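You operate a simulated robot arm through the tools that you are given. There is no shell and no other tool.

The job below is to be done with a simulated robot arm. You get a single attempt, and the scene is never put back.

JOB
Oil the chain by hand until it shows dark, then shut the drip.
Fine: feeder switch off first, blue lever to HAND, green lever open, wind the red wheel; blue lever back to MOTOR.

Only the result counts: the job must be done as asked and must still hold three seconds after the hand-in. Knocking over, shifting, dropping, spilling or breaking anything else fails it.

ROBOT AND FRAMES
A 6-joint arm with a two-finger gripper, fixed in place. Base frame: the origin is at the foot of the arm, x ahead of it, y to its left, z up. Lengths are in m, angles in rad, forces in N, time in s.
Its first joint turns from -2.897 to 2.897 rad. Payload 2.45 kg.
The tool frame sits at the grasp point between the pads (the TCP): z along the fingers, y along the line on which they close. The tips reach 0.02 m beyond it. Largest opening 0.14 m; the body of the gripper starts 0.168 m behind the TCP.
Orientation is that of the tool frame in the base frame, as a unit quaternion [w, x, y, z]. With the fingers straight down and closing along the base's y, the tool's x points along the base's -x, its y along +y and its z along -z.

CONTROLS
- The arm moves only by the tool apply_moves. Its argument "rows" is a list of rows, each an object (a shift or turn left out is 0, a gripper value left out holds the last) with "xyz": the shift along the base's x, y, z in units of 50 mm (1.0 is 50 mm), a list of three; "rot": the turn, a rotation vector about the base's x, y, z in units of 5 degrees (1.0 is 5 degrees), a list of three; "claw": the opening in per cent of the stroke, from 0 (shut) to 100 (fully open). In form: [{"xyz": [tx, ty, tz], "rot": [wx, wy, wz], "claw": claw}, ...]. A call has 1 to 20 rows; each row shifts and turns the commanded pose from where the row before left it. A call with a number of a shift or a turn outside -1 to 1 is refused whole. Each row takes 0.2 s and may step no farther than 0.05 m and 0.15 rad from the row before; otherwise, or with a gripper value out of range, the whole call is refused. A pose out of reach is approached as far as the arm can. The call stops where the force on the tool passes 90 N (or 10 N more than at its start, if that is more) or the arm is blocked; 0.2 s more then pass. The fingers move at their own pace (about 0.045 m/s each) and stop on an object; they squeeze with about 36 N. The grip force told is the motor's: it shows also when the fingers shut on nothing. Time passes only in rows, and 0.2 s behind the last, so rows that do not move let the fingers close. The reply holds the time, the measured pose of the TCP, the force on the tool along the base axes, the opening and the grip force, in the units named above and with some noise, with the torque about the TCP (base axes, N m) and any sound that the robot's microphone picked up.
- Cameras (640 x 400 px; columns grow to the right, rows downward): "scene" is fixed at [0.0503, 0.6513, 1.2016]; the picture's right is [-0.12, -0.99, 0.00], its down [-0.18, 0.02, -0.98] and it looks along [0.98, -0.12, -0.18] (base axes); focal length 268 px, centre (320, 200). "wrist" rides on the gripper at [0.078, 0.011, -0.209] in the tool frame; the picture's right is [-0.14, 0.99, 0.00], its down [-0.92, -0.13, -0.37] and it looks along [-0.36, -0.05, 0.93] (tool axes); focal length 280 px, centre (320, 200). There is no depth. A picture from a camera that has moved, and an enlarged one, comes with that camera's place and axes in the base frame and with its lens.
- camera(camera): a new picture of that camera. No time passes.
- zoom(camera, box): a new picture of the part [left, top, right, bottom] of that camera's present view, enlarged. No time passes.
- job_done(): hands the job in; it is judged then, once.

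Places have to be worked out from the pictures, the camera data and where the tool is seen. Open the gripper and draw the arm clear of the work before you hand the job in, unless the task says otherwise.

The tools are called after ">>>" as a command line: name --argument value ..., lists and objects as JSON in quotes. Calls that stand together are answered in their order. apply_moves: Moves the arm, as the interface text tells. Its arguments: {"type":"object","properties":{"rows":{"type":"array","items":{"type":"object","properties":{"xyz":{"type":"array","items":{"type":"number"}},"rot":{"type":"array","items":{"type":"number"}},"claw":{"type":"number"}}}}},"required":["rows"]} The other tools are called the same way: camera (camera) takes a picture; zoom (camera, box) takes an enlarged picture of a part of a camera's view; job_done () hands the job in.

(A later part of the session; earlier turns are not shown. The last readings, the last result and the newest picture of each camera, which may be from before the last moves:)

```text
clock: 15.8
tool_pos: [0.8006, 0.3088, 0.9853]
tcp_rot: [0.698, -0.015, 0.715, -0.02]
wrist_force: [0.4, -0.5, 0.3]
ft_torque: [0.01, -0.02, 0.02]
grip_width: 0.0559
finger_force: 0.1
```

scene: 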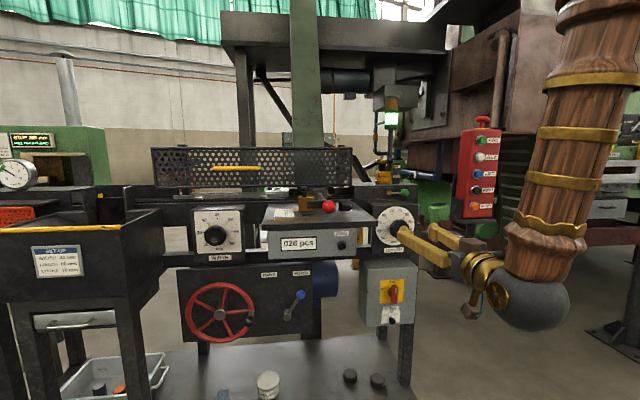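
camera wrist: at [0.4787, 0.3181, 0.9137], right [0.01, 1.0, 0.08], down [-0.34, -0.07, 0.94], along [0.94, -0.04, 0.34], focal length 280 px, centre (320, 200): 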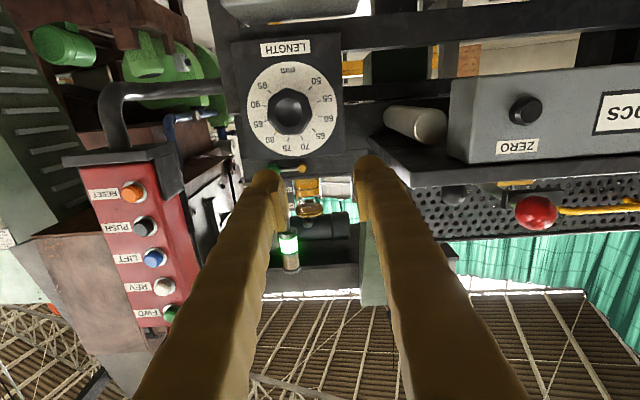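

The commanded pose snaps to the real one, so relative moves are consistent. I correct the small orientation error, then descend to z≈0.712, y≈0.289 in front of the switch.

>>> apply_moves --rows '[{"xyz": [0, -0.1, -0.4], "rot": [0.56, -0.27, 0.08]}, {"xyz": [0, -0.1, -0.8]}, {"xyz": [0, -0.1, -0.8]}, {"xyz": [0, -0.1, -0.8]}, {"xyz": [0, 0, -0.8]}, {"xyz": [0, 0, -0.8]}, {"xyz": [0, 0, -0.7]}, {"xyz": [0, 0, -0.36]}, {"xyz": [0, 0, 0]}]'

>>> camera --camera "wrist"

>>> camera --camera "scene"

```text
clock: 17.8
tool_pos: [0.8929, 0.3897, 0.8505]
tcp_rot: [0.704, -0.006, 0.71, -0.013]
wrist_force: [-0.2, 1.0, 0.7]
ft_torque: [-0.02, 0.03, 0.01]
grip_width: 0.0562
finger_force: 0.0
out of reach, approached as far as the arm can: row 1, 2, 3, 4, 5, 6, 7, 8
```

```text
taken
camera wrist: at [0.6837, 0.4013, 0.7753], right [0.01, 0.99, 0.11], down [-0.36, -0.1, 0.93], along [0.93, -0.05, 0.36], focal length 280 px, centre (320, 200)
```

wrist: 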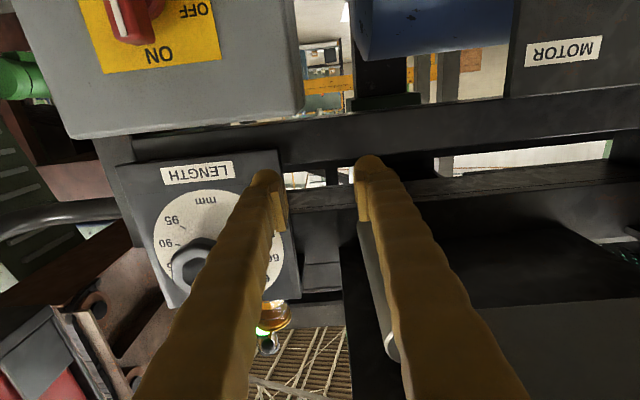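

```text
taken
```

scene: 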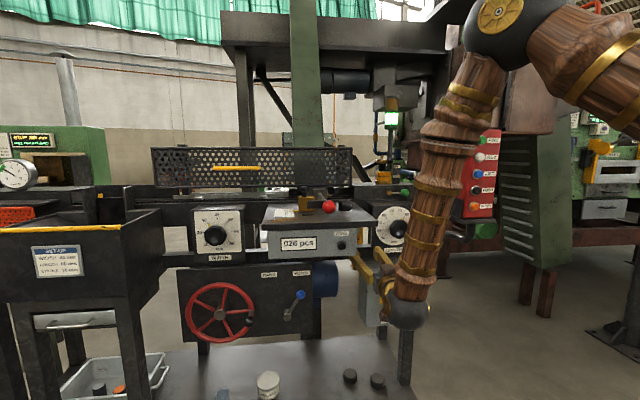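

The arm slid along a joint limit: a level tool at that height over-bends the wrist. I'll back out while pitching the tool down to find a feasible inclined approach.

>>> apply_moves --rows '[{"xyz": [0, -0.4, 0], "rot": [0, 1, 0]}, {"xyz": [0, -0.4, 0], "rot": [0, 1, 0]}, {"xyz": [0, -0.4, 0], "rot": [0, 1, 0]}, {"xyz": [-0.4, -0.4, 0], "rot": [0, 1, 0]}, {"xyz": [-0.4, -0.3, 0], "rot": [0, 1, 0]}, {"xyz": [-0.4, 0, 0], "rot": [0, 1, 0]}, {"xyz": [0, 0, 0]}]'

```text
clock: 19.4
tool_pos: [0.837, 0.2988, 0.8569]
tcp_rot: [0.5, -0.001, 0.866, 0.0]
wrist_force: [0.3, 0.2, -0.3]
ft_torque: [0.02, 0.0, -0.01]
grip_width: 0.0559
finger_force: 0.1
out of reach, approached as far as the arm can: row 1
```

At a 30° down pitch the arm is free again. I descend toward the switch while backing off slightly in x to see if this pitch stays feasible.

>>> apply_moves --rows '[{"xyz": [-0.4, 0, -0.3]}, {"xyz": [-0.4, 0, -0.3]}, {"xyz": [0, -0.1, -0.4]}, {"xyz": [0, -0.1, -0.4]}, {"xyz": [0, 0, -0.4]}, {"xyz": [0, 0, -0.4]}, {"xyz": [0, 0, 0]}]'

>>> camera --camera "wrist"

```text
clock: 21.0
tool_pos: [0.8102, 0.3013, 0.7664]
tcp_rot: [0.495, -0.002, 0.869, -0.01]
wrist_force: [0.1, -0.1, 0.7]
ft_torque: [0.01, 0.03, 0.01]
grip_width: 0.0559
finger_force: 0.1
out of reach, approached as far as the arm can: row 4, 5, 6
```

```text
taken
camera wrist: at [0.5901, 0.3149, 0.8064], right [0.07, 0.99, 0.1], down [0.15, -0.11, 0.98], along [0.99, -0.06, -0.16], focal length 280 px, centre (320, 200)
```

wrist: 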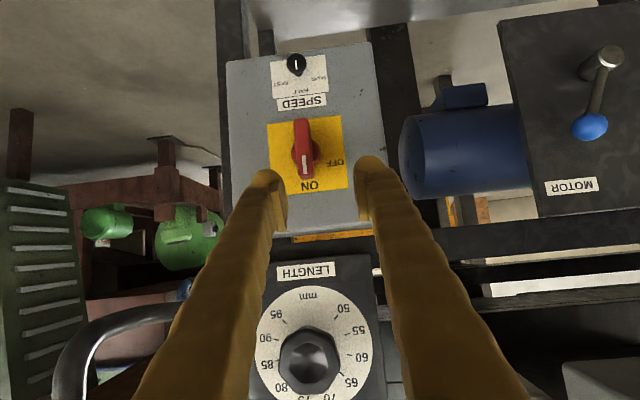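

At 30° pitch the limit is near z≈0.77, so a steeper pitch (about 50°) will reach the switch. I close the fingers, pitch 20° further and move to the right side of the red handle, then push its upper half left (+y).

>>> apply_moves --rows '[{"xyz": [-0.1, -0.3, 0.2], "rot": [0, 1, 0], "claw": 0}, {"xyz": [-0.1, -0.3, 0.2], "rot": [0, 1, 0]}, {"xyz": [0, -0.3, 0.1], "rot": [0, 1, 0]}, {"xyz": [0, -0.3, 0], "rot": [0, 1, 0]}, {"xyz": [0, 0, 0]}, {"xyz": [0, 0, 0]}]'

>>> camera --camera "wrist"

```text
clock: 22.4
tool_pos: [0.7995, 0.2418, 0.7907]
tcp_rot: [0.341, 0.0, 0.94, -0.002]
wrist_force: [-0.2, -1.0, -0.4]
ft_torque: [-0.02, 0.04, 0.01]
grip_width: 0.0001
finger_force: 29.3
```

```text
taken
camera wrist: at [0.6052, 0.2533, 0.9022], right [0.1, 0.99, 0.09], down [0.47, -0.13, 0.87], along [0.88, -0.05, -0.48], focal length 280 px, centre (320, 200)
```

wrist: 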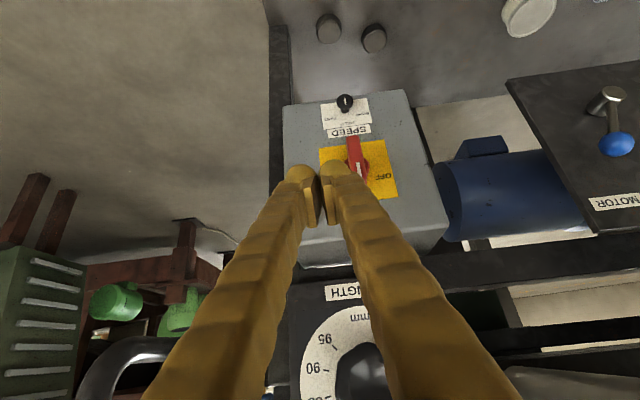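

Fingers are closed at (0.80, 0.242, 0.79). I zoom to check the finger's position relative to the handle before advancing.

>>> zoom --camera "wrist" --box '[270, 90, 430, 230]'

>>> zoom --camera "scene" --box '[340, 230, 480, 340]'

```text
2.86 times, centred on (350, 160) of wrist
camera zoom: at [0.6052, 0.2533, 0.9022], right [0.1, 0.99, 0.09], down [0.47, -0.13, 0.87], along [0.88, -0.05, -0.48], focal length 801 px, centre (234, 314)
```

zoom: 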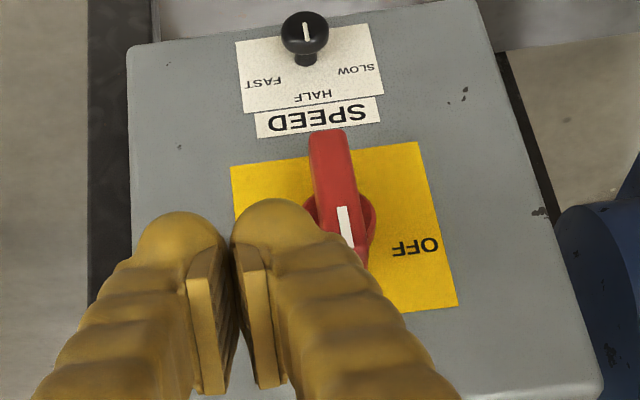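

```text
3.64 times, centred on (410, 285) of scene
camera zoom: at [0.0503, 0.6513, 1.2016], right [-0.12, -0.99, 0.0], down [-0.18, 0.02, -0.98], along [0.98, -0.12, -0.18], focal length 974 px, centre (-7, -109)
```

zoom: 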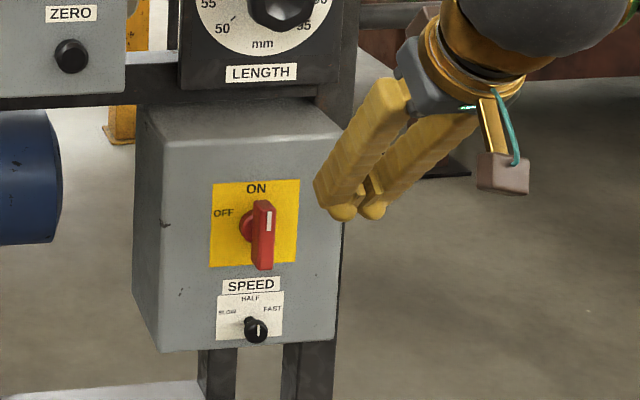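

Finger's outer edge is about 0.027 m from the TCP, and the handle's right side is at y≈0.28. I advance to (0.855, 0.234, 0.742) beside its upper half.

>>> apply_moves --rows '[{"xyz": [0.3, -0.08, -0.25]}, {"xyz": [0.3, -0.08, -0.25]}, {"xyz": [0.3, 0, -0.25]}, {"xyz": [0.2, 0, -0.22]}, {"xyz": [0, 0, 0]}]'

>>> zoom --camera "wrist" --box '[270, 90, 430, 230]'

>>> zoom --camera "scene" --box '[360, 250, 440, 330]'

```text
clock: 23.6
tool_pos: [0.8549, 0.235, 0.743]
tcp_rot: [0.342, -0.001, 0.94, 0.0]
wrist_force: [-0.1, -0.2, 0.2]
ft_torque: [0.0, -0.01, 0.02]
grip_width: 0.0
finger_force: 29.9
```

```text
2.86 times, centred on (350, 160) of wrist
camera zoom: at [0.6608, 0.2455, 0.8538], right [0.11, 0.99, 0.09], down [0.47, -0.13, 0.87], along [0.88, -0.05, -0.48], focal length 801 px, centre (234, 314)
```

zoom: 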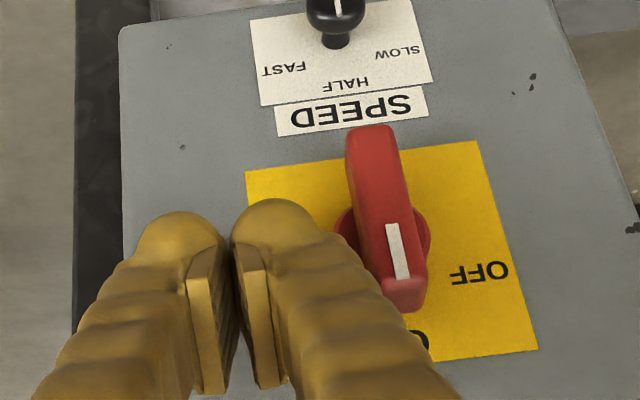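

```text
5.00 times, centred on (400, 290) of scene
camera zoom: at [0.0503, 0.6513, 1.2016], right [-0.12, -0.99, 0.0], down [-0.18, 0.02, -0.98], along [0.98, -0.12, -0.18], focal length 1339 px, centre (-80, -250)
```

zoom: 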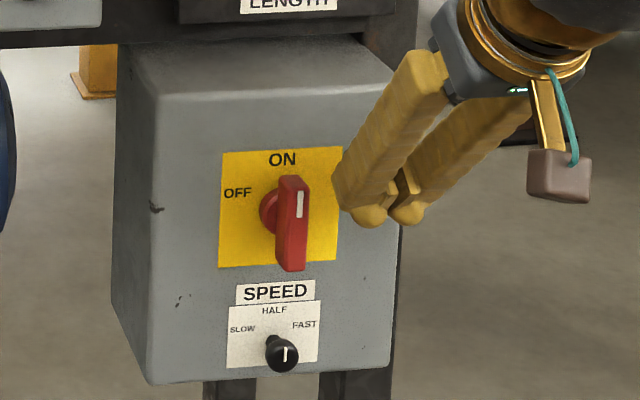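

The finger tips sit at about pivot height, so I raise 10 mm for leverage. Then I push left in small steps and check.

>>> apply_moves --rows '[{"xyz": [0, 0, 0.2]}, {"xyz": [0, 0.2, 0]}, {"xyz": [0, 0.2, 0]}, {"xyz": [0, 0.2, 0]}, {"xyz": [0, 0.15, 0]}, {"xyz": [0, 0, 0]}]'

>>> zoom --camera "wrist" --box '[270, 90, 430, 230]'

>>> zoom --camera "scene" --box '[360, 250, 440, 330]'

```text
clock: 25.0
tool_pos: [0.8543, 0.2718, 0.7536]
tcp_rot: [0.342, -0.001, 0.94, 0.0]
wrist_force: [0.6, -0.5, -0.2]
ft_torque: [0.01, 0.02, 0.01]
grip_width: 0.0
finger_force: 29.3
```

```text
2.86 times, centred on (350, 160) of wrist
camera zoom: at [0.6602, 0.2829, 0.8636], right [0.11, 0.99, 0.09], down [0.47, -0.13, 0.87], along [0.88, -0.05, -0.48], focal length 801 px, centre (234, 314)
```

zoom: 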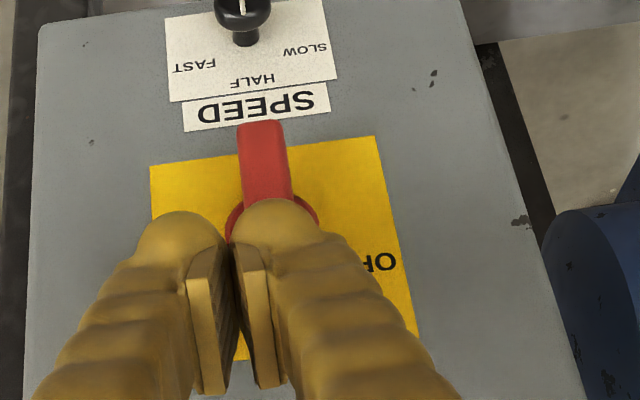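

```text
5.00 times, centred on (400, 290) of scene
camera zoom: at [0.0503, 0.6513, 1.2016], right [-0.12, -0.99, 0.0], down [-0.18, 0.02, -0.98], along [0.98, -0.12, -0.18], focal length 1339 px, centre (-80, -250)
```

zoom: 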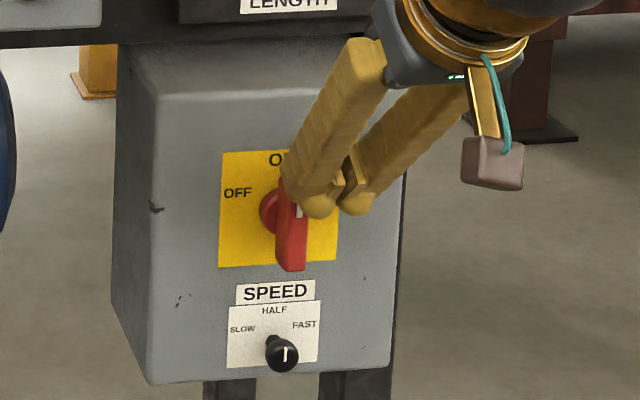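

No contact force: the finger is passing in front of the handle rather than beside it. I back off right, go 12 mm deeper, and push again.

>>> apply_moves --rows '[{"xyz": [0, -0.4, 0]}, {"xyz": [0, -0.35, 0]}, {"xyz": [0.14, 0, 0]}, {"xyz": [0.1, 0, 0]}, {"xyz": [0, 0, 0]}]'

>>> zoom --camera "wrist" --box '[270, 90, 430, 230]'

>>> zoom --camera "scene" --box '[360, 250, 440, 330]'

```text
clock: 26.2
tool_pos: [0.8661, 0.2343, 0.7532]
tcp_rot: [0.342, 0.0, 0.94, 0.0]
wrist_force: [0.3, 0.0, -0.1]
ft_torque: [-0.02, 0.0, 0.01]
grip_width: 0.0
finger_force: 29.8
```

```text
2.86 times, centred on (350, 160) of wrist
camera zoom: at [0.6718, 0.2456, 0.864], right [0.1, 0.99, 0.09], down [0.47, -0.13, 0.87], along [0.88, -0.05, -0.48], focal length 801 px, centre (234, 314)
```

zoom: 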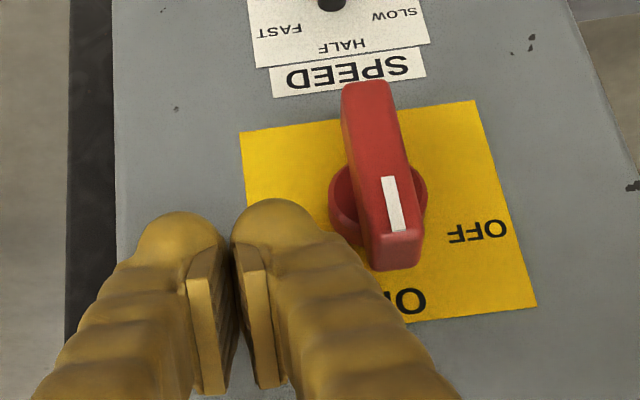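

```text
5.00 times, centred on (400, 290) of scene
camera zoom: at [0.0503, 0.6513, 1.2016], right [-0.12, -0.99, 0.0], down [-0.18, 0.02, -0.98], along [0.98, -0.12, -0.18], focal length 1339 px, centre (-80, -250)
```

zoom: 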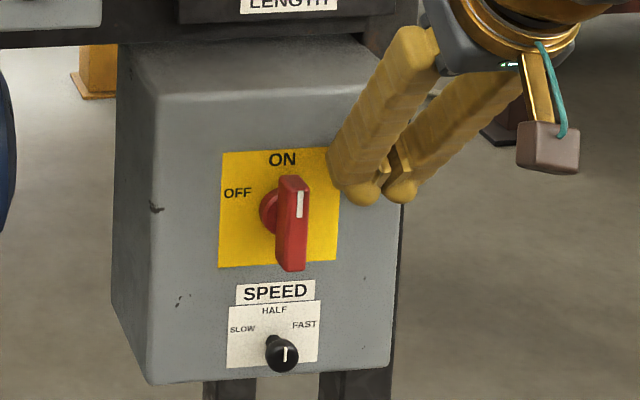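

The previous pass was a corner skim above the handle. At x=0.866 I also lower 8 mm and push left again.

>>> apply_moves --rows '[{"xyz": [0, 0, -0.16]}, {"xyz": [0, 0.2, 0]}, {"xyz": [0, 0.2, 0]}, {"xyz": [0, 0.2, 0]}, {"xyz": [0, 0, 0]}]'

>>> zoom --camera "wrist" --box '[270, 90, 430, 230]'

>>> zoom --camera "scene" --box '[360, 250, 440, 330]'

```text
clock: 27.4
tool_pos: [0.8663, 0.2632, 0.7449]
tcp_rot: [0.343, 0.0, 0.94, 0.0]
wrist_force: [-0.3, -2.6, 2.8]
ft_torque: [0.03, 0.01, -0.06]
grip_width: 0.0
finger_force: 29.5
```

```text
2.86 times, centred on (350, 160) of wrist
camera zoom: at [0.6722, 0.275, 0.856], right [0.1, 0.99, 0.09], down [0.47, -0.13, 0.87], along [0.88, -0.05, -0.48], focal length 801 px, centre (234, 314)
```

zoom: 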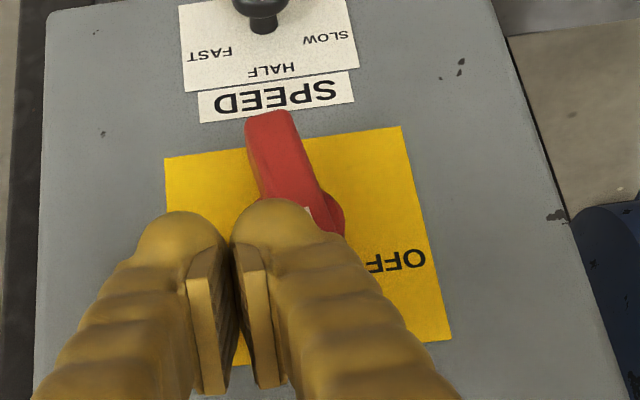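

```text
5.00 times, centred on (400, 290) of scene
camera zoom: at [0.0503, 0.6513, 1.2016], right [-0.12, -0.99, 0.0], down [-0.18, 0.02, -0.98], along [0.98, -0.12, -0.18], focal length 1339 px, centre (-80, -250)
```

zoom: 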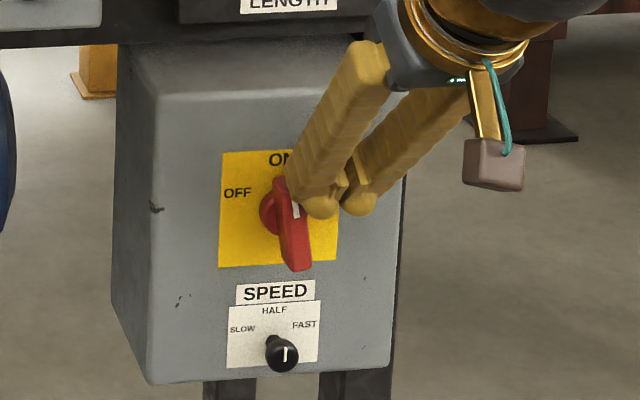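

The handle is turning left (about 15°) with only 3–4 N of force. I keep pushing.

>>> apply_moves --rows '[{"xyz": [0, 0.2, 0]}, {"xyz": [0, 0.2, 0]}, {"xyz": [0, 0.2, 0]}, {"xyz": [0, 0, 0]}]'

>>> zoom --camera "wrist" --box '[270, 90, 430, 230]'

>>> zoom --camera "scene" --box '[360, 250, 440, 330]'

```text
clock: 28.4
tool_pos: [0.8666, 0.2937, 0.7441]
tcp_rot: [0.342, -0.001, 0.94, 0.0]
wrist_force: [-0.6, -0.2, 0.4]
ft_torque: [0.01, 0.0, 0.01]
grip_width: 0.0
finger_force: 28.9
```

```text
2.86 times, centred on (350, 160) of wrist
camera zoom: at [0.6725, 0.3049, 0.8557], right [0.1, 0.99, 0.09], down [0.47, -0.13, 0.87], along [0.88, -0.05, -0.48], focal length 801 px, centre (234, 314)
```

zoom: 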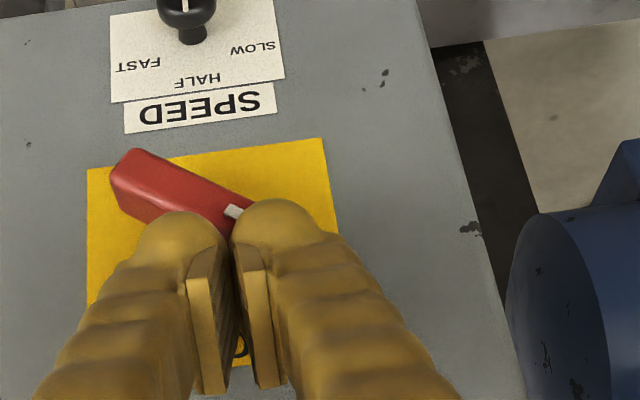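

```text
5.00 times, centred on (400, 290) of scene
camera zoom: at [0.0503, 0.6513, 1.2016], right [-0.12, -0.99, 0.0], down [-0.18, 0.02, -0.98], along [0.98, -0.12, -0.18], focal length 1339 px, centre (-80, -250)
```

zoom: 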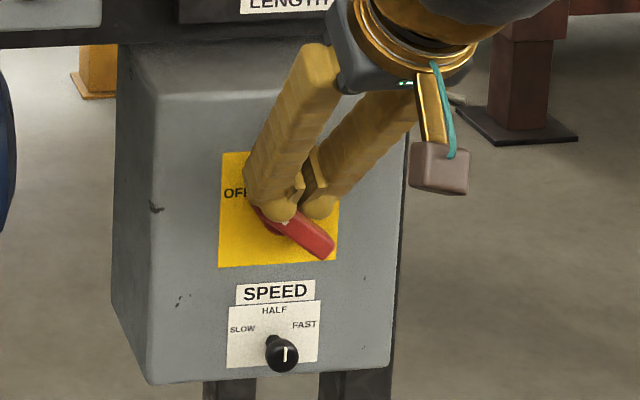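

The handle is now about 60° round toward OFF. I nudge it further left and down gently to see whether it continues or has hit its stop.

>>> apply_moves --rows '[{"xyz": [0, 0.2, 0]}, {"xyz": [0, 0.1, -0.1]}, {"xyz": [0, 0, -0.1]}, {"xyz": [0, 0, 0]}]'

>>> zoom --camera "wrist" --box '[270, 90, 430, 230]'

>>> zoom --camera "scene" --box '[360, 250, 440, 330]'

```text
clock: 29.4
tool_pos: [0.8671, 0.308, 0.735]
tcp_rot: [0.342, -0.001, 0.94, -0.001]
wrist_force: [-1.6, 4.3, 3.6]
ft_torque: [0.04, -0.01, 0.03]
grip_width: 0.0061
finger_force: 29.7
```

```text
2.86 times, centred on (350, 160) of wrist
camera zoom: at [0.6724, 0.3201, 0.846], right [0.1, 0.99, 0.09], down [0.47, -0.13, 0.87], along [0.88, -0.05, -0.48], focal length 801 px, centre (234, 314)
```

zoom: 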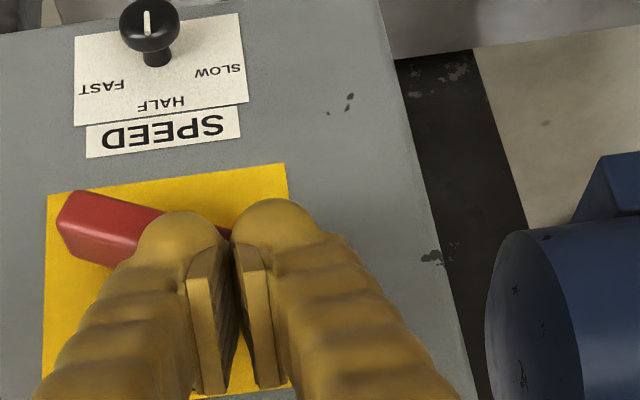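

```text
5.00 times, centred on (400, 290) of scene
camera zoom: at [0.0503, 0.6513, 1.2016], right [-0.12, -0.99, 0.0], down [-0.18, 0.02, -0.98], along [0.98, -0.12, -0.18], focal length 1339 px, centre (-80, -250)
```

zoom: 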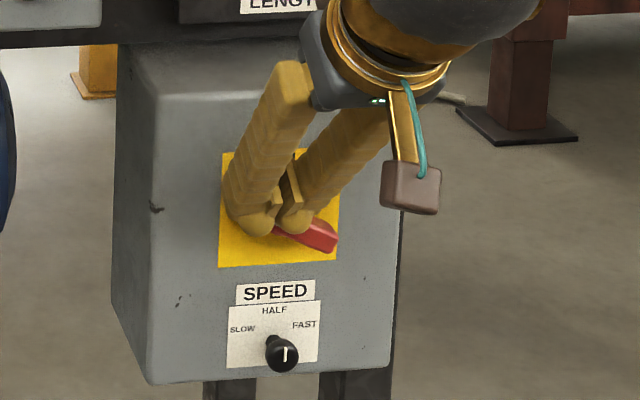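

It's now about 70° round with light force. I shift left to push down on the handle's left end a bit more.

>>> apply_moves --rows '[{"xyz": [0, 0, 0.15]}, {"xyz": [0, 0.16, 0]}, {"xyz": [0, 0, -0.15]}, {"xyz": [0, 0, -0.1]}, {"xyz": [0, 0, -0.08]}, {"xyz": [0, 0, 0]}]'

>>> zoom --camera "wrist" --box '[270, 90, 430, 230]'

>>> zoom --camera "scene" --box '[360, 250, 440, 330]'

```text
clock: 30.8
tool_pos: [0.8667, 0.3167, 0.7274]
tcp_rot: [0.341, -0.001, 0.94, 0.0]
wrist_force: [0.0, 1.4, -1.0]
ft_torque: [0.01, 0.02, 0.0]
grip_width: 0.0
finger_force: 29.3
```

```text
2.86 times, centred on (350, 160) of wrist
camera zoom: at [0.6723, 0.328, 0.8372], right [0.11, 0.99, 0.09], down [0.47, -0.13, 0.87], along [0.88, -0.05, -0.48], focal length 801 px, centre (234, 314)
```

zoom: 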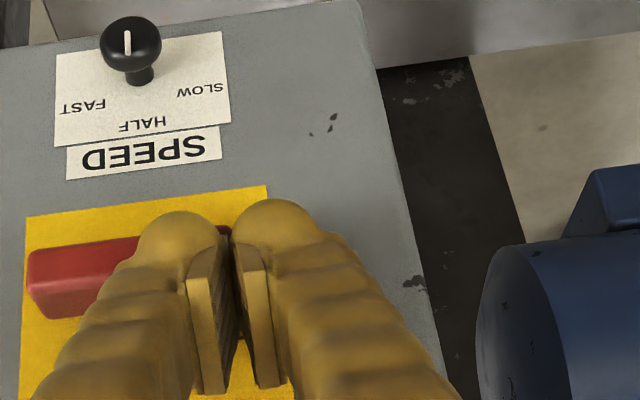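

```text
5.00 times, centred on (400, 290) of scene
camera zoom: at [0.0503, 0.6513, 1.2016], right [-0.12, -0.99, 0.0], down [-0.18, 0.02, -0.98], along [0.98, -0.12, -0.18], focal length 1339 px, centre (-80, -250)
```

zoom: 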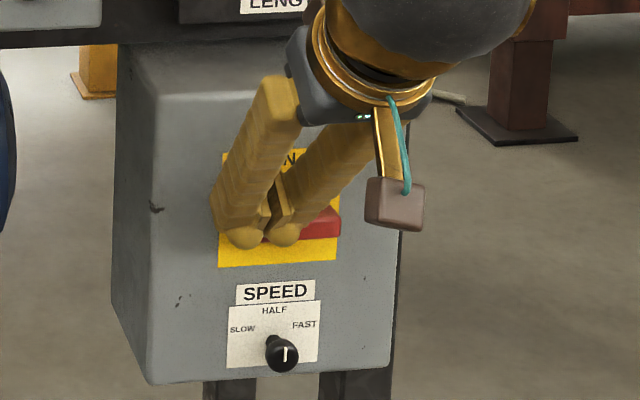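

The handle now looks horizontal, parallel with the plate's edges: 90°, at OFF. I retreat and verify.

>>> apply_moves --rows '[{"xyz": [0, 0, 0.3]}, {"xyz": [-0.4, 0, 0.4]}, {"xyz": [-0.5, 0, 0.5]}, {"xyz": [-0.5, 0.3, 0.4]}, {"xyz": [0, 0, 0]}]'

>>> zoom --camera "wrist" --box '[220, 60, 420, 200]'

>>> zoom --camera "scene" --box '[350, 240, 450, 330]'

>>> camera --camera "scene"

```text
clock: 32.0
tool_pos: [0.7981, 0.3317, 0.8072]
tcp_rot: [0.343, 0.0, 0.939, 0.0]
wrist_force: [-0.3, 0.8, 0.0]
ft_torque: [0.01, 0.03, 0.02]
grip_width: 0.0
finger_force: 29.8
```

```text
2.86 times, centred on (320, 130) of wrist
camera zoom: at [0.6021, 0.3439, 0.917], right [0.11, 0.99, 0.09], down [0.47, -0.13, 0.87], along [0.88, -0.05, -0.48], focal length 801 px, centre (320, 400)
```

zoom: 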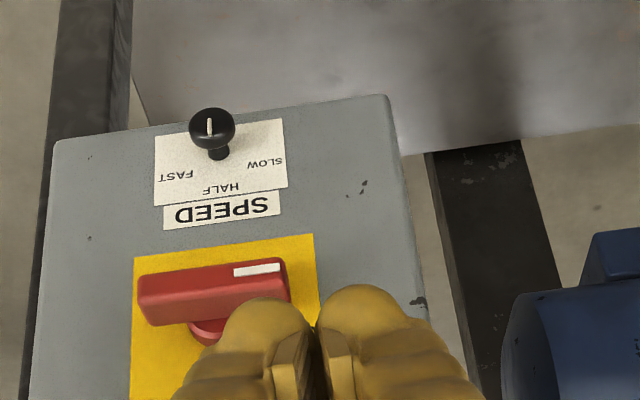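

```text
4.44 times, centred on (400, 285) of scene
camera zoom: at [0.0503, 0.6513, 1.2016], right [-0.12, -0.99, 0.0], down [-0.18, 0.02, -0.98], along [0.98, -0.12, -0.18], focal length 1190 px, centre (-36, -178)
```

zoom: 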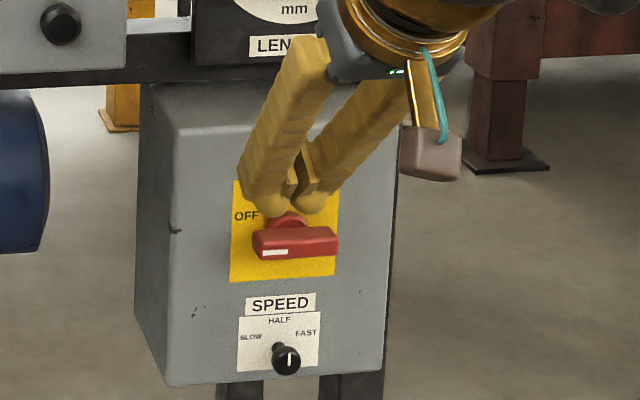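

```text
taken
```

scene: 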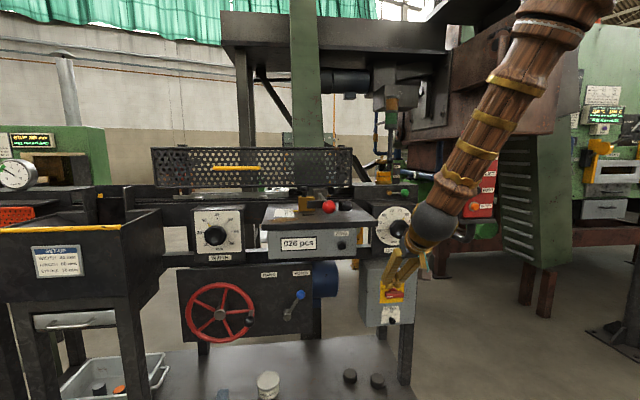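

The handle's white mark now points left at OFF, and the machine's green running lamp has gone dark, so the feeder is off. Next I move low and clear of the ZERO button and shelf, toward the right side of the blue lever.

>>> apply_moves --rows '[{"xyz": [-0.6, 0.2, -0.3]}, {"xyz": [-0.4, 0.3, -0.4]}, {"xyz": [0, 0.6, -0.3]}, {"xyz": [0, 0.7, 0], "rot": [0, -0.5, 0]}, {"xyz": [0, 0.7, 0], "rot": [0, -0.5, 0]}, {"xyz": [0, 0.7, 0], "rot": [0, -1, 0]}, {"xyz": [0, 0.7, 0], "rot": [0, -1, 0]}, {"xyz": [0, 0.4, 0]}, {"xyz": [0, 0, 0]}]'

>>> camera --camera "wrist"

>>> camera --camera "scene"

```text
clock: 34.0
tool_pos: [0.7472, 0.5459, 0.7575]
tcp_rot: [0.462, 0.0, 0.887, -0.001]
wrist_force: [0.2, -0.3, 0.4]
ft_torque: [-0.01, 0.0, -0.05]
grip_width: 0.0001
finger_force: 29.4
```

```text
taken
camera wrist: at [0.5305, 0.5582, 0.8133], right [0.08, 0.99, 0.11], down [0.23, -0.13, 0.97], along [0.97, -0.05, -0.23], focal length 280 px, centre (320, 200)
```

wrist: 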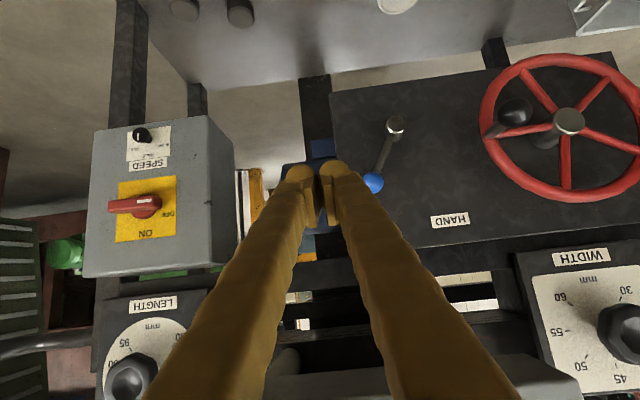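

```text
taken
```

scene: 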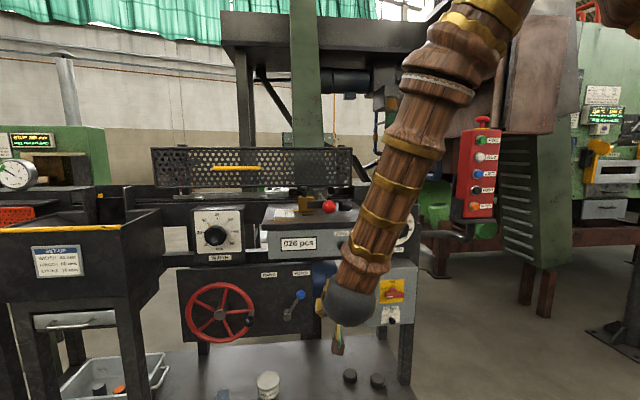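

Reachable at 35° pitch, and the ball re-triangulates to about (0.91, 0.614, 0.71). I advance along its right side to (0.905, 0.556, 0.72).

>>> apply_moves --rows '[{"xyz": [0.5, 0.04, -0.15]}, {"xyz": [0.6, 0.04, -0.15]}, {"xyz": [0.7, 0.04, -0.15]}, {"xyz": [0.7, 0.04, -0.15]}, {"xyz": [0.66, 0.04, -0.15]}, {"xyz": [0, 0, 0]}]'

>>> camera --camera "wrist"

>>> zoom --camera "scene" --box '[240, 240, 400, 340]'

```text
clock: 35.4
tool_pos: [0.9051, 0.5579, 0.719]
tcp_rot: [0.462, 0.001, 0.887, -0.002]
wrist_force: [-1.0, 0.2, -0.2]
ft_torque: [0.01, 0.01, 0.01]
grip_width: 0.0002
finger_force: 29.2
```

```text
taken
camera wrist: at [0.6885, 0.5689, 0.7763], right [0.08, 0.99, 0.11], down [0.23, -0.13, 0.97], along [0.97, -0.05, -0.23], focal length 280 px, centre (320, 200)
```

wrist: 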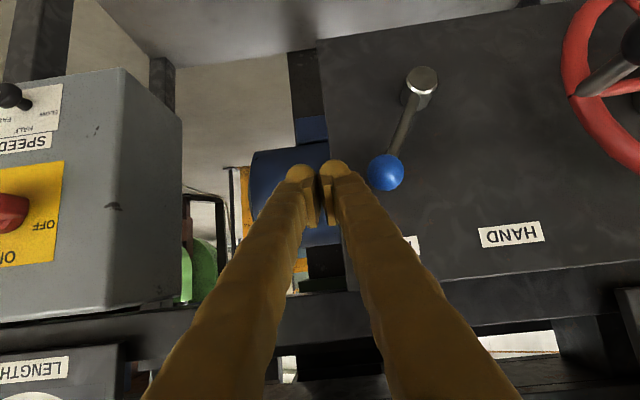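

```text
4.00 times, centred on (320, 290) of scene
camera zoom: at [0.0503, 0.6513, 1.2016], right [-0.12, -0.99, 0.0], down [-0.18, 0.02, -0.98], along [0.98, -0.12, -0.18], focal length 1071 px, centre (320, -160)
```

zoom: 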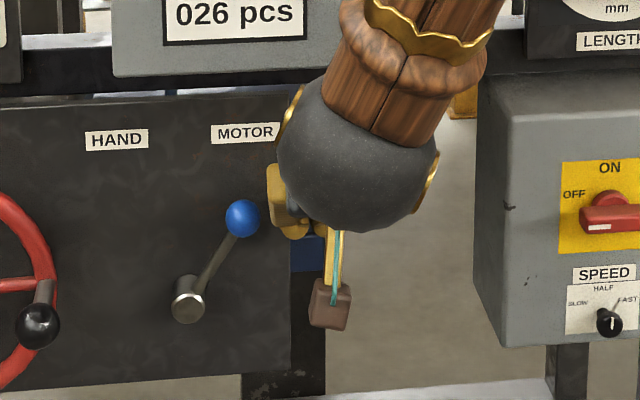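

The ball is just left of the fingers at the right depth. I push the lever left toward HAND.

>>> apply_moves --rows '[{"xyz": [0, 0.3, 0]}, {"xyz": [0, 0.3, 0]}, {"xyz": [0, 0.3, 0]}, {"xyz": [0, 0.3, 0]}, {"xyz": [0, 0.3, 0]}, {"xyz": [0, 0, 0]}]'

>>> camera --camera "wrist"

>>> zoom --camera "scene" --box '[240, 240, 400, 340]'

```text
clock: 36.2
tool_pos: [0.9054, 0.6, 0.7264]
tcp_rot: [0.465, 0.0, 0.885, 0.001]
wrist_force: [-34.2, -11.4, 27.9]
ft_torque: [0.59, 0.11, 0.78]
grip_width: 0.0
finger_force: 29.5
stopped in row 4: the force on the tool passed its limit at 103 N (the readings are from after the stop); the commanded pose is now the measured one
```

```text
taken
camera wrist: at [0.6883, 0.6122, 0.7819], right [0.08, 0.99, 0.11], down [0.22, -0.13, 0.97], along [0.97, -0.05, -0.23], focal length 280 px, centre (320, 200)
```

wrist: 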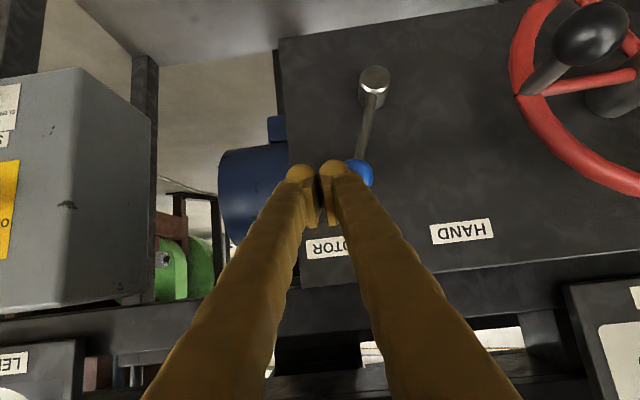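

```text
4.00 times, centred on (320, 290) of scene
camera zoom: at [0.0503, 0.6513, 1.2016], right [-0.12, -0.99, 0.0], down [-0.18, 0.02, -0.98], along [0.98, -0.12, -0.18], focal length 1071 px, centre (320, -160)
```

zoom: 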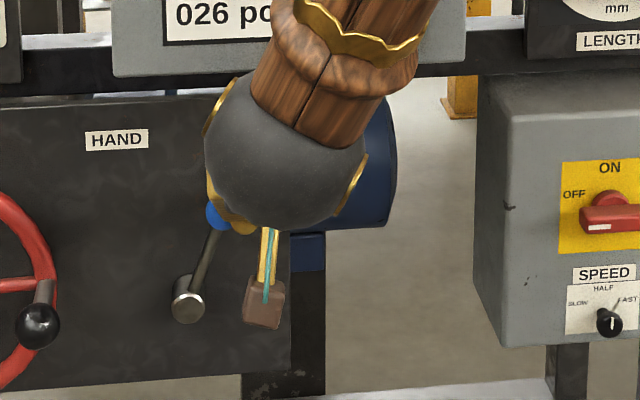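

The push stopped on a force along the finger axis: the ball was riding on the rounded tip. I back off right, go lower and deeper so the ball meets the finger's side, then push slowly.

>>> apply_moves --rows '[{"xyz": [0, -0.4, 0]}, {"xyz": [0.13, 0, -0.2]}, {"xyz": [0, 0, -0.2]}, {"xyz": [0, 0.15, 0]}, {"xyz": [0, 0.1, 0]}, {"xyz": [0, 0.1, 0]}, {"xyz": [0, 0.1, 0]}, {"xyz": [0, 0.1, 0]}, {"xyz": [0, 0, 0]}]'

>>> camera --camera "wrist"

>>> zoom --camera "scene" --box '[240, 240, 400, 340]'

```text
clock: 36.9
tool_pos: [0.9089, 0.5786, 0.7199]
tcp_rot: [0.466, 0.001, 0.885, 0.001]
wrist_force: [-41.4, -21.8, 33.1]
ft_torque: [0.53, 0.38, 0.97]
grip_width: 0.0
finger_force: 29.3
stopped in row 3: the force on the tool passed its limit at 119 N (the readings are from after the stop); the commanded pose is now the measured one
```

```text
taken
camera wrist: at [0.6927, 0.5915, 0.7753], right [0.08, 0.99, 0.12], down [0.22, -0.13, 0.97], along [0.97, -0.05, -0.22], focal length 280 px, centre (320, 200)
```

wrist: 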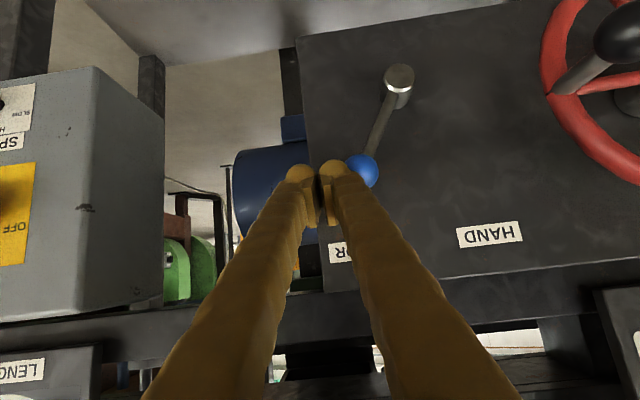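

```text
4.00 times, centred on (320, 290) of scene
camera zoom: at [0.0503, 0.6513, 1.2016], right [-0.12, -0.99, 0.0], down [-0.18, 0.02, -0.98], along [0.98, -0.12, -0.18], focal length 1071 px, centre (320, -160)
```

zoom: 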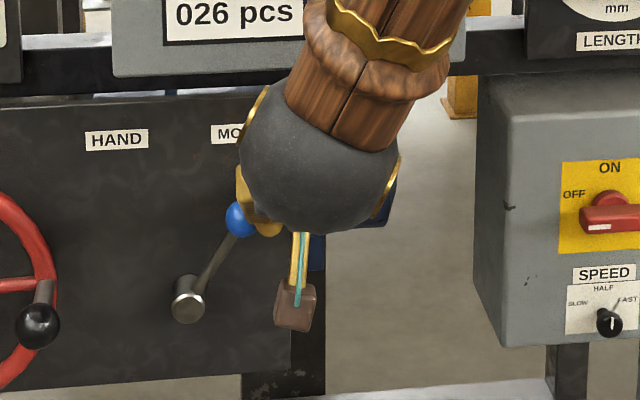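

The lever springs back with the finger and the tip still presses on something ahead. I zoom in to see what the tips are touching.

>>> zoom --camera "wrist" --box '[270, 120, 430, 220]'

>>> zoom --camera "scene" --box '[290, 270, 350, 320]'

```text
4.00 times, centred on (350, 170) of wrist
camera zoom: at [0.6927, 0.5915, 0.7753], right [0.08, 0.99, 0.12], down [0.22, -0.13, 0.97], along [0.97, -0.05, -0.22], focal length 1122 px, centre (200, 320)
```

zoom: 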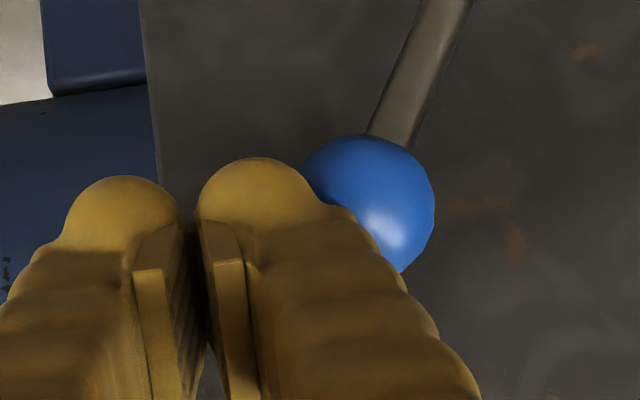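

```text
8.00 times, centred on (320, 295) of scene
camera zoom: at [0.0503, 0.6513, 1.2016], right [-0.12, -0.99, 0.0], down [-0.18, 0.02, -0.98], along [0.98, -0.12, -0.18], focal length 2143 px, centre (320, -560)
```

zoom: 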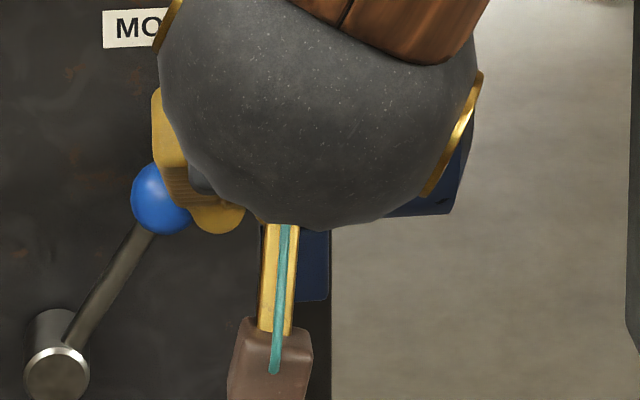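

The tip's front corner is touching the panel behind the lever (friction made the forces). I retract about 11 mm in x to clear the panel and push again slowly at ball height.

>>> apply_moves --rows '[{"xyz": [-0.22, -0.2, 0]}, {"xyz": [0, 0, -0.12]}, {"xyz": [0, 0.15, 0]}, {"xyz": [0, 0.15, 0]}, {"xyz": [0, 0.15, 0]}, {"xyz": [0, 0.15, 0]}, {"xyz": [0, 0, 0]}]'

>>> zoom --camera "wrist" --box '[270, 80, 470, 220]'

>>> zoom --camera "scene" --box '[240, 240, 400, 340]'

```text
clock: 38.3
tool_pos: [0.8984, 0.5998, 0.7185]
tcp_rot: [0.468, 0.003, 0.884, 0.0]
wrist_force: [-27.3, -12.6, 23.5]
ft_torque: [0.47, -0.22, 0.4]
grip_width: 0.0001
finger_force: 29.8
stopped in row 7: the force on the tool passed its limit at 97 N (the readings are from after the stop); the commanded pose is now the measured one
```

```text
2.86 times, centred on (370, 150) of wrist
camera zoom: at [0.6821, 0.6112, 0.7724], right [0.08, 0.99, 0.12], down [0.21, -0.13, 0.97], along [0.97, -0.05, -0.22], focal length 801 px, centre (177, 343)
```

zoom: 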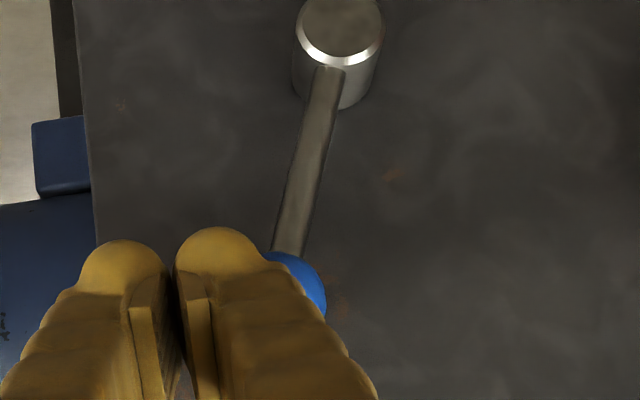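

```text
4.00 times, centred on (320, 290) of scene
camera zoom: at [0.0503, 0.6513, 1.2016], right [-0.12, -0.99, 0.0], down [-0.18, 0.02, -0.98], along [0.98, -0.12, -0.18], focal length 1071 px, centre (320, -160)
```

zoom: 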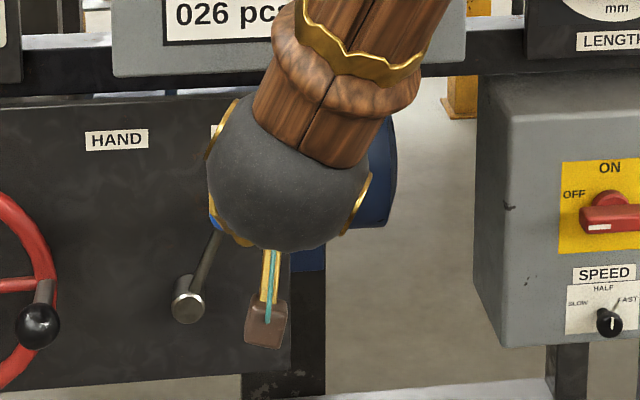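

The torque reading pins the contact point: the ball is really about 12 mm farther in and lower, near (0.922, 0.625, 0.703), so the tip was wedging on its front. I back off, go to x=0.915, z=0.703 and push again.

>>> apply_moves --rows '[{"xyz": [-0.1, -0.45, 0]}, {"xyz": [0, -0.4, 0]}, {"xyz": [0.22, 0, -0.15]}, {"xyz": [0.22, 0, -0.15]}, {"xyz": [0, 0, 0]}]'

>>> zoom --camera "wrist" --box '[270, 80, 470, 220]'

>>> zoom --camera "scene" --box '[240, 240, 400, 340]'

```text
clock: 39.5
tool_pos: [0.9168, 0.5573, 0.7017]
tcp_rot: [0.468, 0.003, 0.884, 0.0]
wrist_force: [0.3, -1.0, 0.7]
ft_torque: [-0.02, -0.03, 0.04]
grip_width: 0.0
finger_force: 29.4
```

```text
2.86 times, centred on (370, 150) of wrist
camera zoom: at [0.6999, 0.5685, 0.7559], right [0.08, 0.99, 0.12], down [0.21, -0.13, 0.97], along [0.97, -0.05, -0.22], focal length 801 px, centre (177, 343)
```

zoom: 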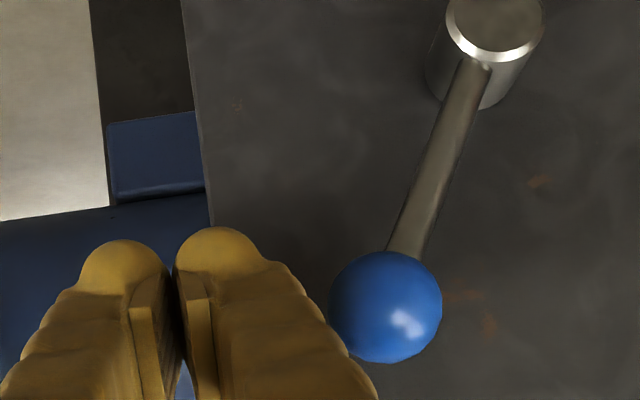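

```text
4.00 times, centred on (320, 290) of scene
camera zoom: at [0.0503, 0.6513, 1.2016], right [-0.12, -0.99, 0.0], down [-0.18, 0.02, -0.98], along [0.98, -0.12, -0.18], focal length 1071 px, centre (320, -160)
```

zoom: 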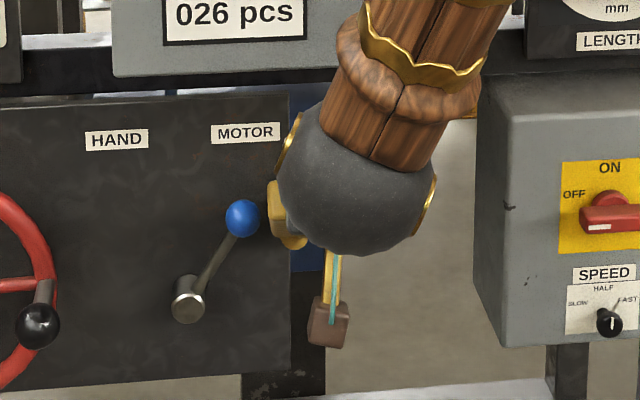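

No contact here, and the ball's apparent size puts it at about (0.923, 0.617, 0.703), confirming the correction. Now I push left.

>>> apply_moves --rows '[{"xyz": [0, 0.25, 0]}, {"xyz": [0, 0.25, 0]}, {"xyz": [0, 0.2, 0.05]}, {"xyz": [0, 0.2, 0.05]}, {"xyz": [0, 0.2, 0.05]}, {"xyz": [0, 0.2, 0]}, {"xyz": [0, 0.2, 0]}, {"xyz": [0, 0.2, 0]}, {"xyz": [0, 0.2, -0.05]}, {"xyz": [0, 0.2, -0.05]}, {"xyz": [0, 0, 0]}]'

>>> zoom --camera "wrist" --box '[270, 80, 470, 220]'

>>> zoom --camera "scene" --box '[240, 240, 400, 340]'

```text
clock: 41.9
tool_pos: [0.9171, 0.6628, 0.7054]
tcp_rot: [0.468, 0.003, 0.884, 0.001]
wrist_force: [0.5, -0.5, 0.3]
ft_torque: [-0.02, -0.01, -0.01]
grip_width: 0.0
finger_force: 29.5
```

```text
2.86 times, centred on (370, 150) of wrist
camera zoom: at [0.6999, 0.674, 0.7583], right [0.08, 0.99, 0.12], down [0.21, -0.13, 0.97], along [0.97, -0.05, -0.22], focal length 801 px, centre (177, 343)
```

zoom: 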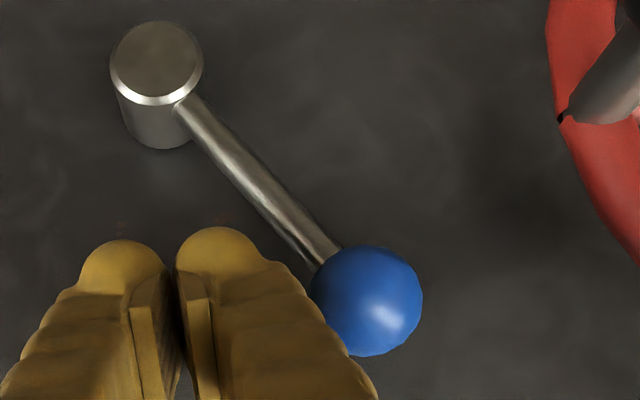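

```text
4.00 times, centred on (320, 290) of scene
camera zoom: at [0.0503, 0.6513, 1.2016], right [-0.12, -0.99, 0.0], down [-0.18, 0.02, -0.98], along [0.98, -0.12, -0.18], focal length 1071 px, centre (320, -160)
```

zoom: 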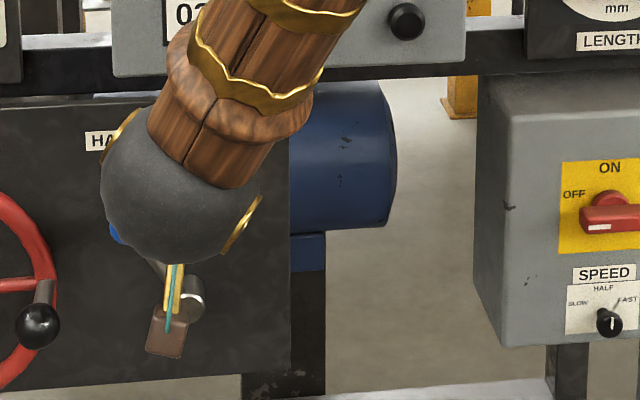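

The blue lever has snapped over to HAND (ball now at y≈0.718) with no residual force. I retreat and move up in front of the green lever to look closely.

>>> apply_moves --rows '[{"xyz": [-0.5, -0.1, 0]}, {"xyz": [-0.8, 0, 0]}, {"xyz": [-0.9, 0, 0]}, {"xyz": [-0.9, 0, 0]}, {"xyz": [-0.9, 0, 0.3]}, {"xyz": [-0.5, 0, 0.8]}, {"xyz": [0, 0, 0.9]}, {"xyz": [0, 0, 0.9]}, {"xyz": [0, 0, 0.9]}, {"xyz": [0, -0.3, 0.9]}, {"xyz": [0, -0.6, 0.8]}, {"xyz": [0, -0.8, 0.6]}, {"xyz": [0, -0.9, 0.4]}, {"xyz": [0, -0.9, 0.3]}, {"xyz": [0, -0.9, 0.2]}, {"xyz": [0, -0.9, 0.2]}, {"xyz": [0, -0.9, 0.2]}, {"xyz": [0, 0, 0]}]'

>>> camera --camera "scene"

>>> camera --camera "wrist"

```text
clock: 45.7
tool_pos: [0.6919, 0.3478, 1.0753]
tcp_rot: [0.469, 0.001, 0.883, 0.001]
wrist_force: [0.3, 0.0, -0.2]
ft_torque: [-0.01, 0.04, -0.01]
grip_width: 0.0
finger_force: 29.6
```

```text
taken
```

scene: 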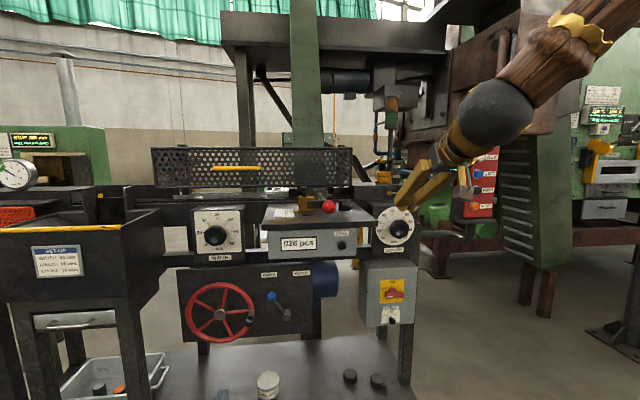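

```text
taken
camera wrist: at [0.4747, 0.36, 1.1289], right [0.08, 0.99, 0.12], down [0.21, -0.13, 0.97], along [0.97, -0.05, -0.22], focal length 280 px, centre (320, 200)
```

wrist: 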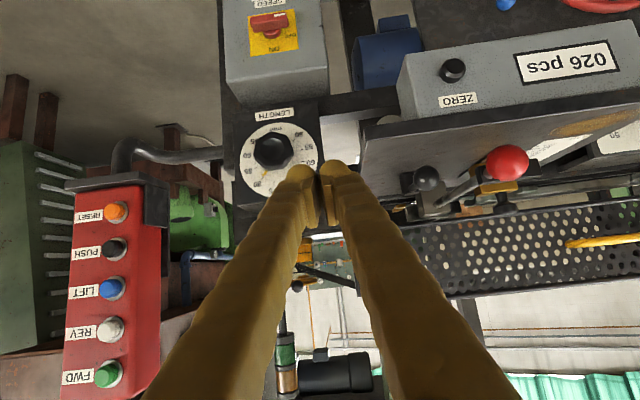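

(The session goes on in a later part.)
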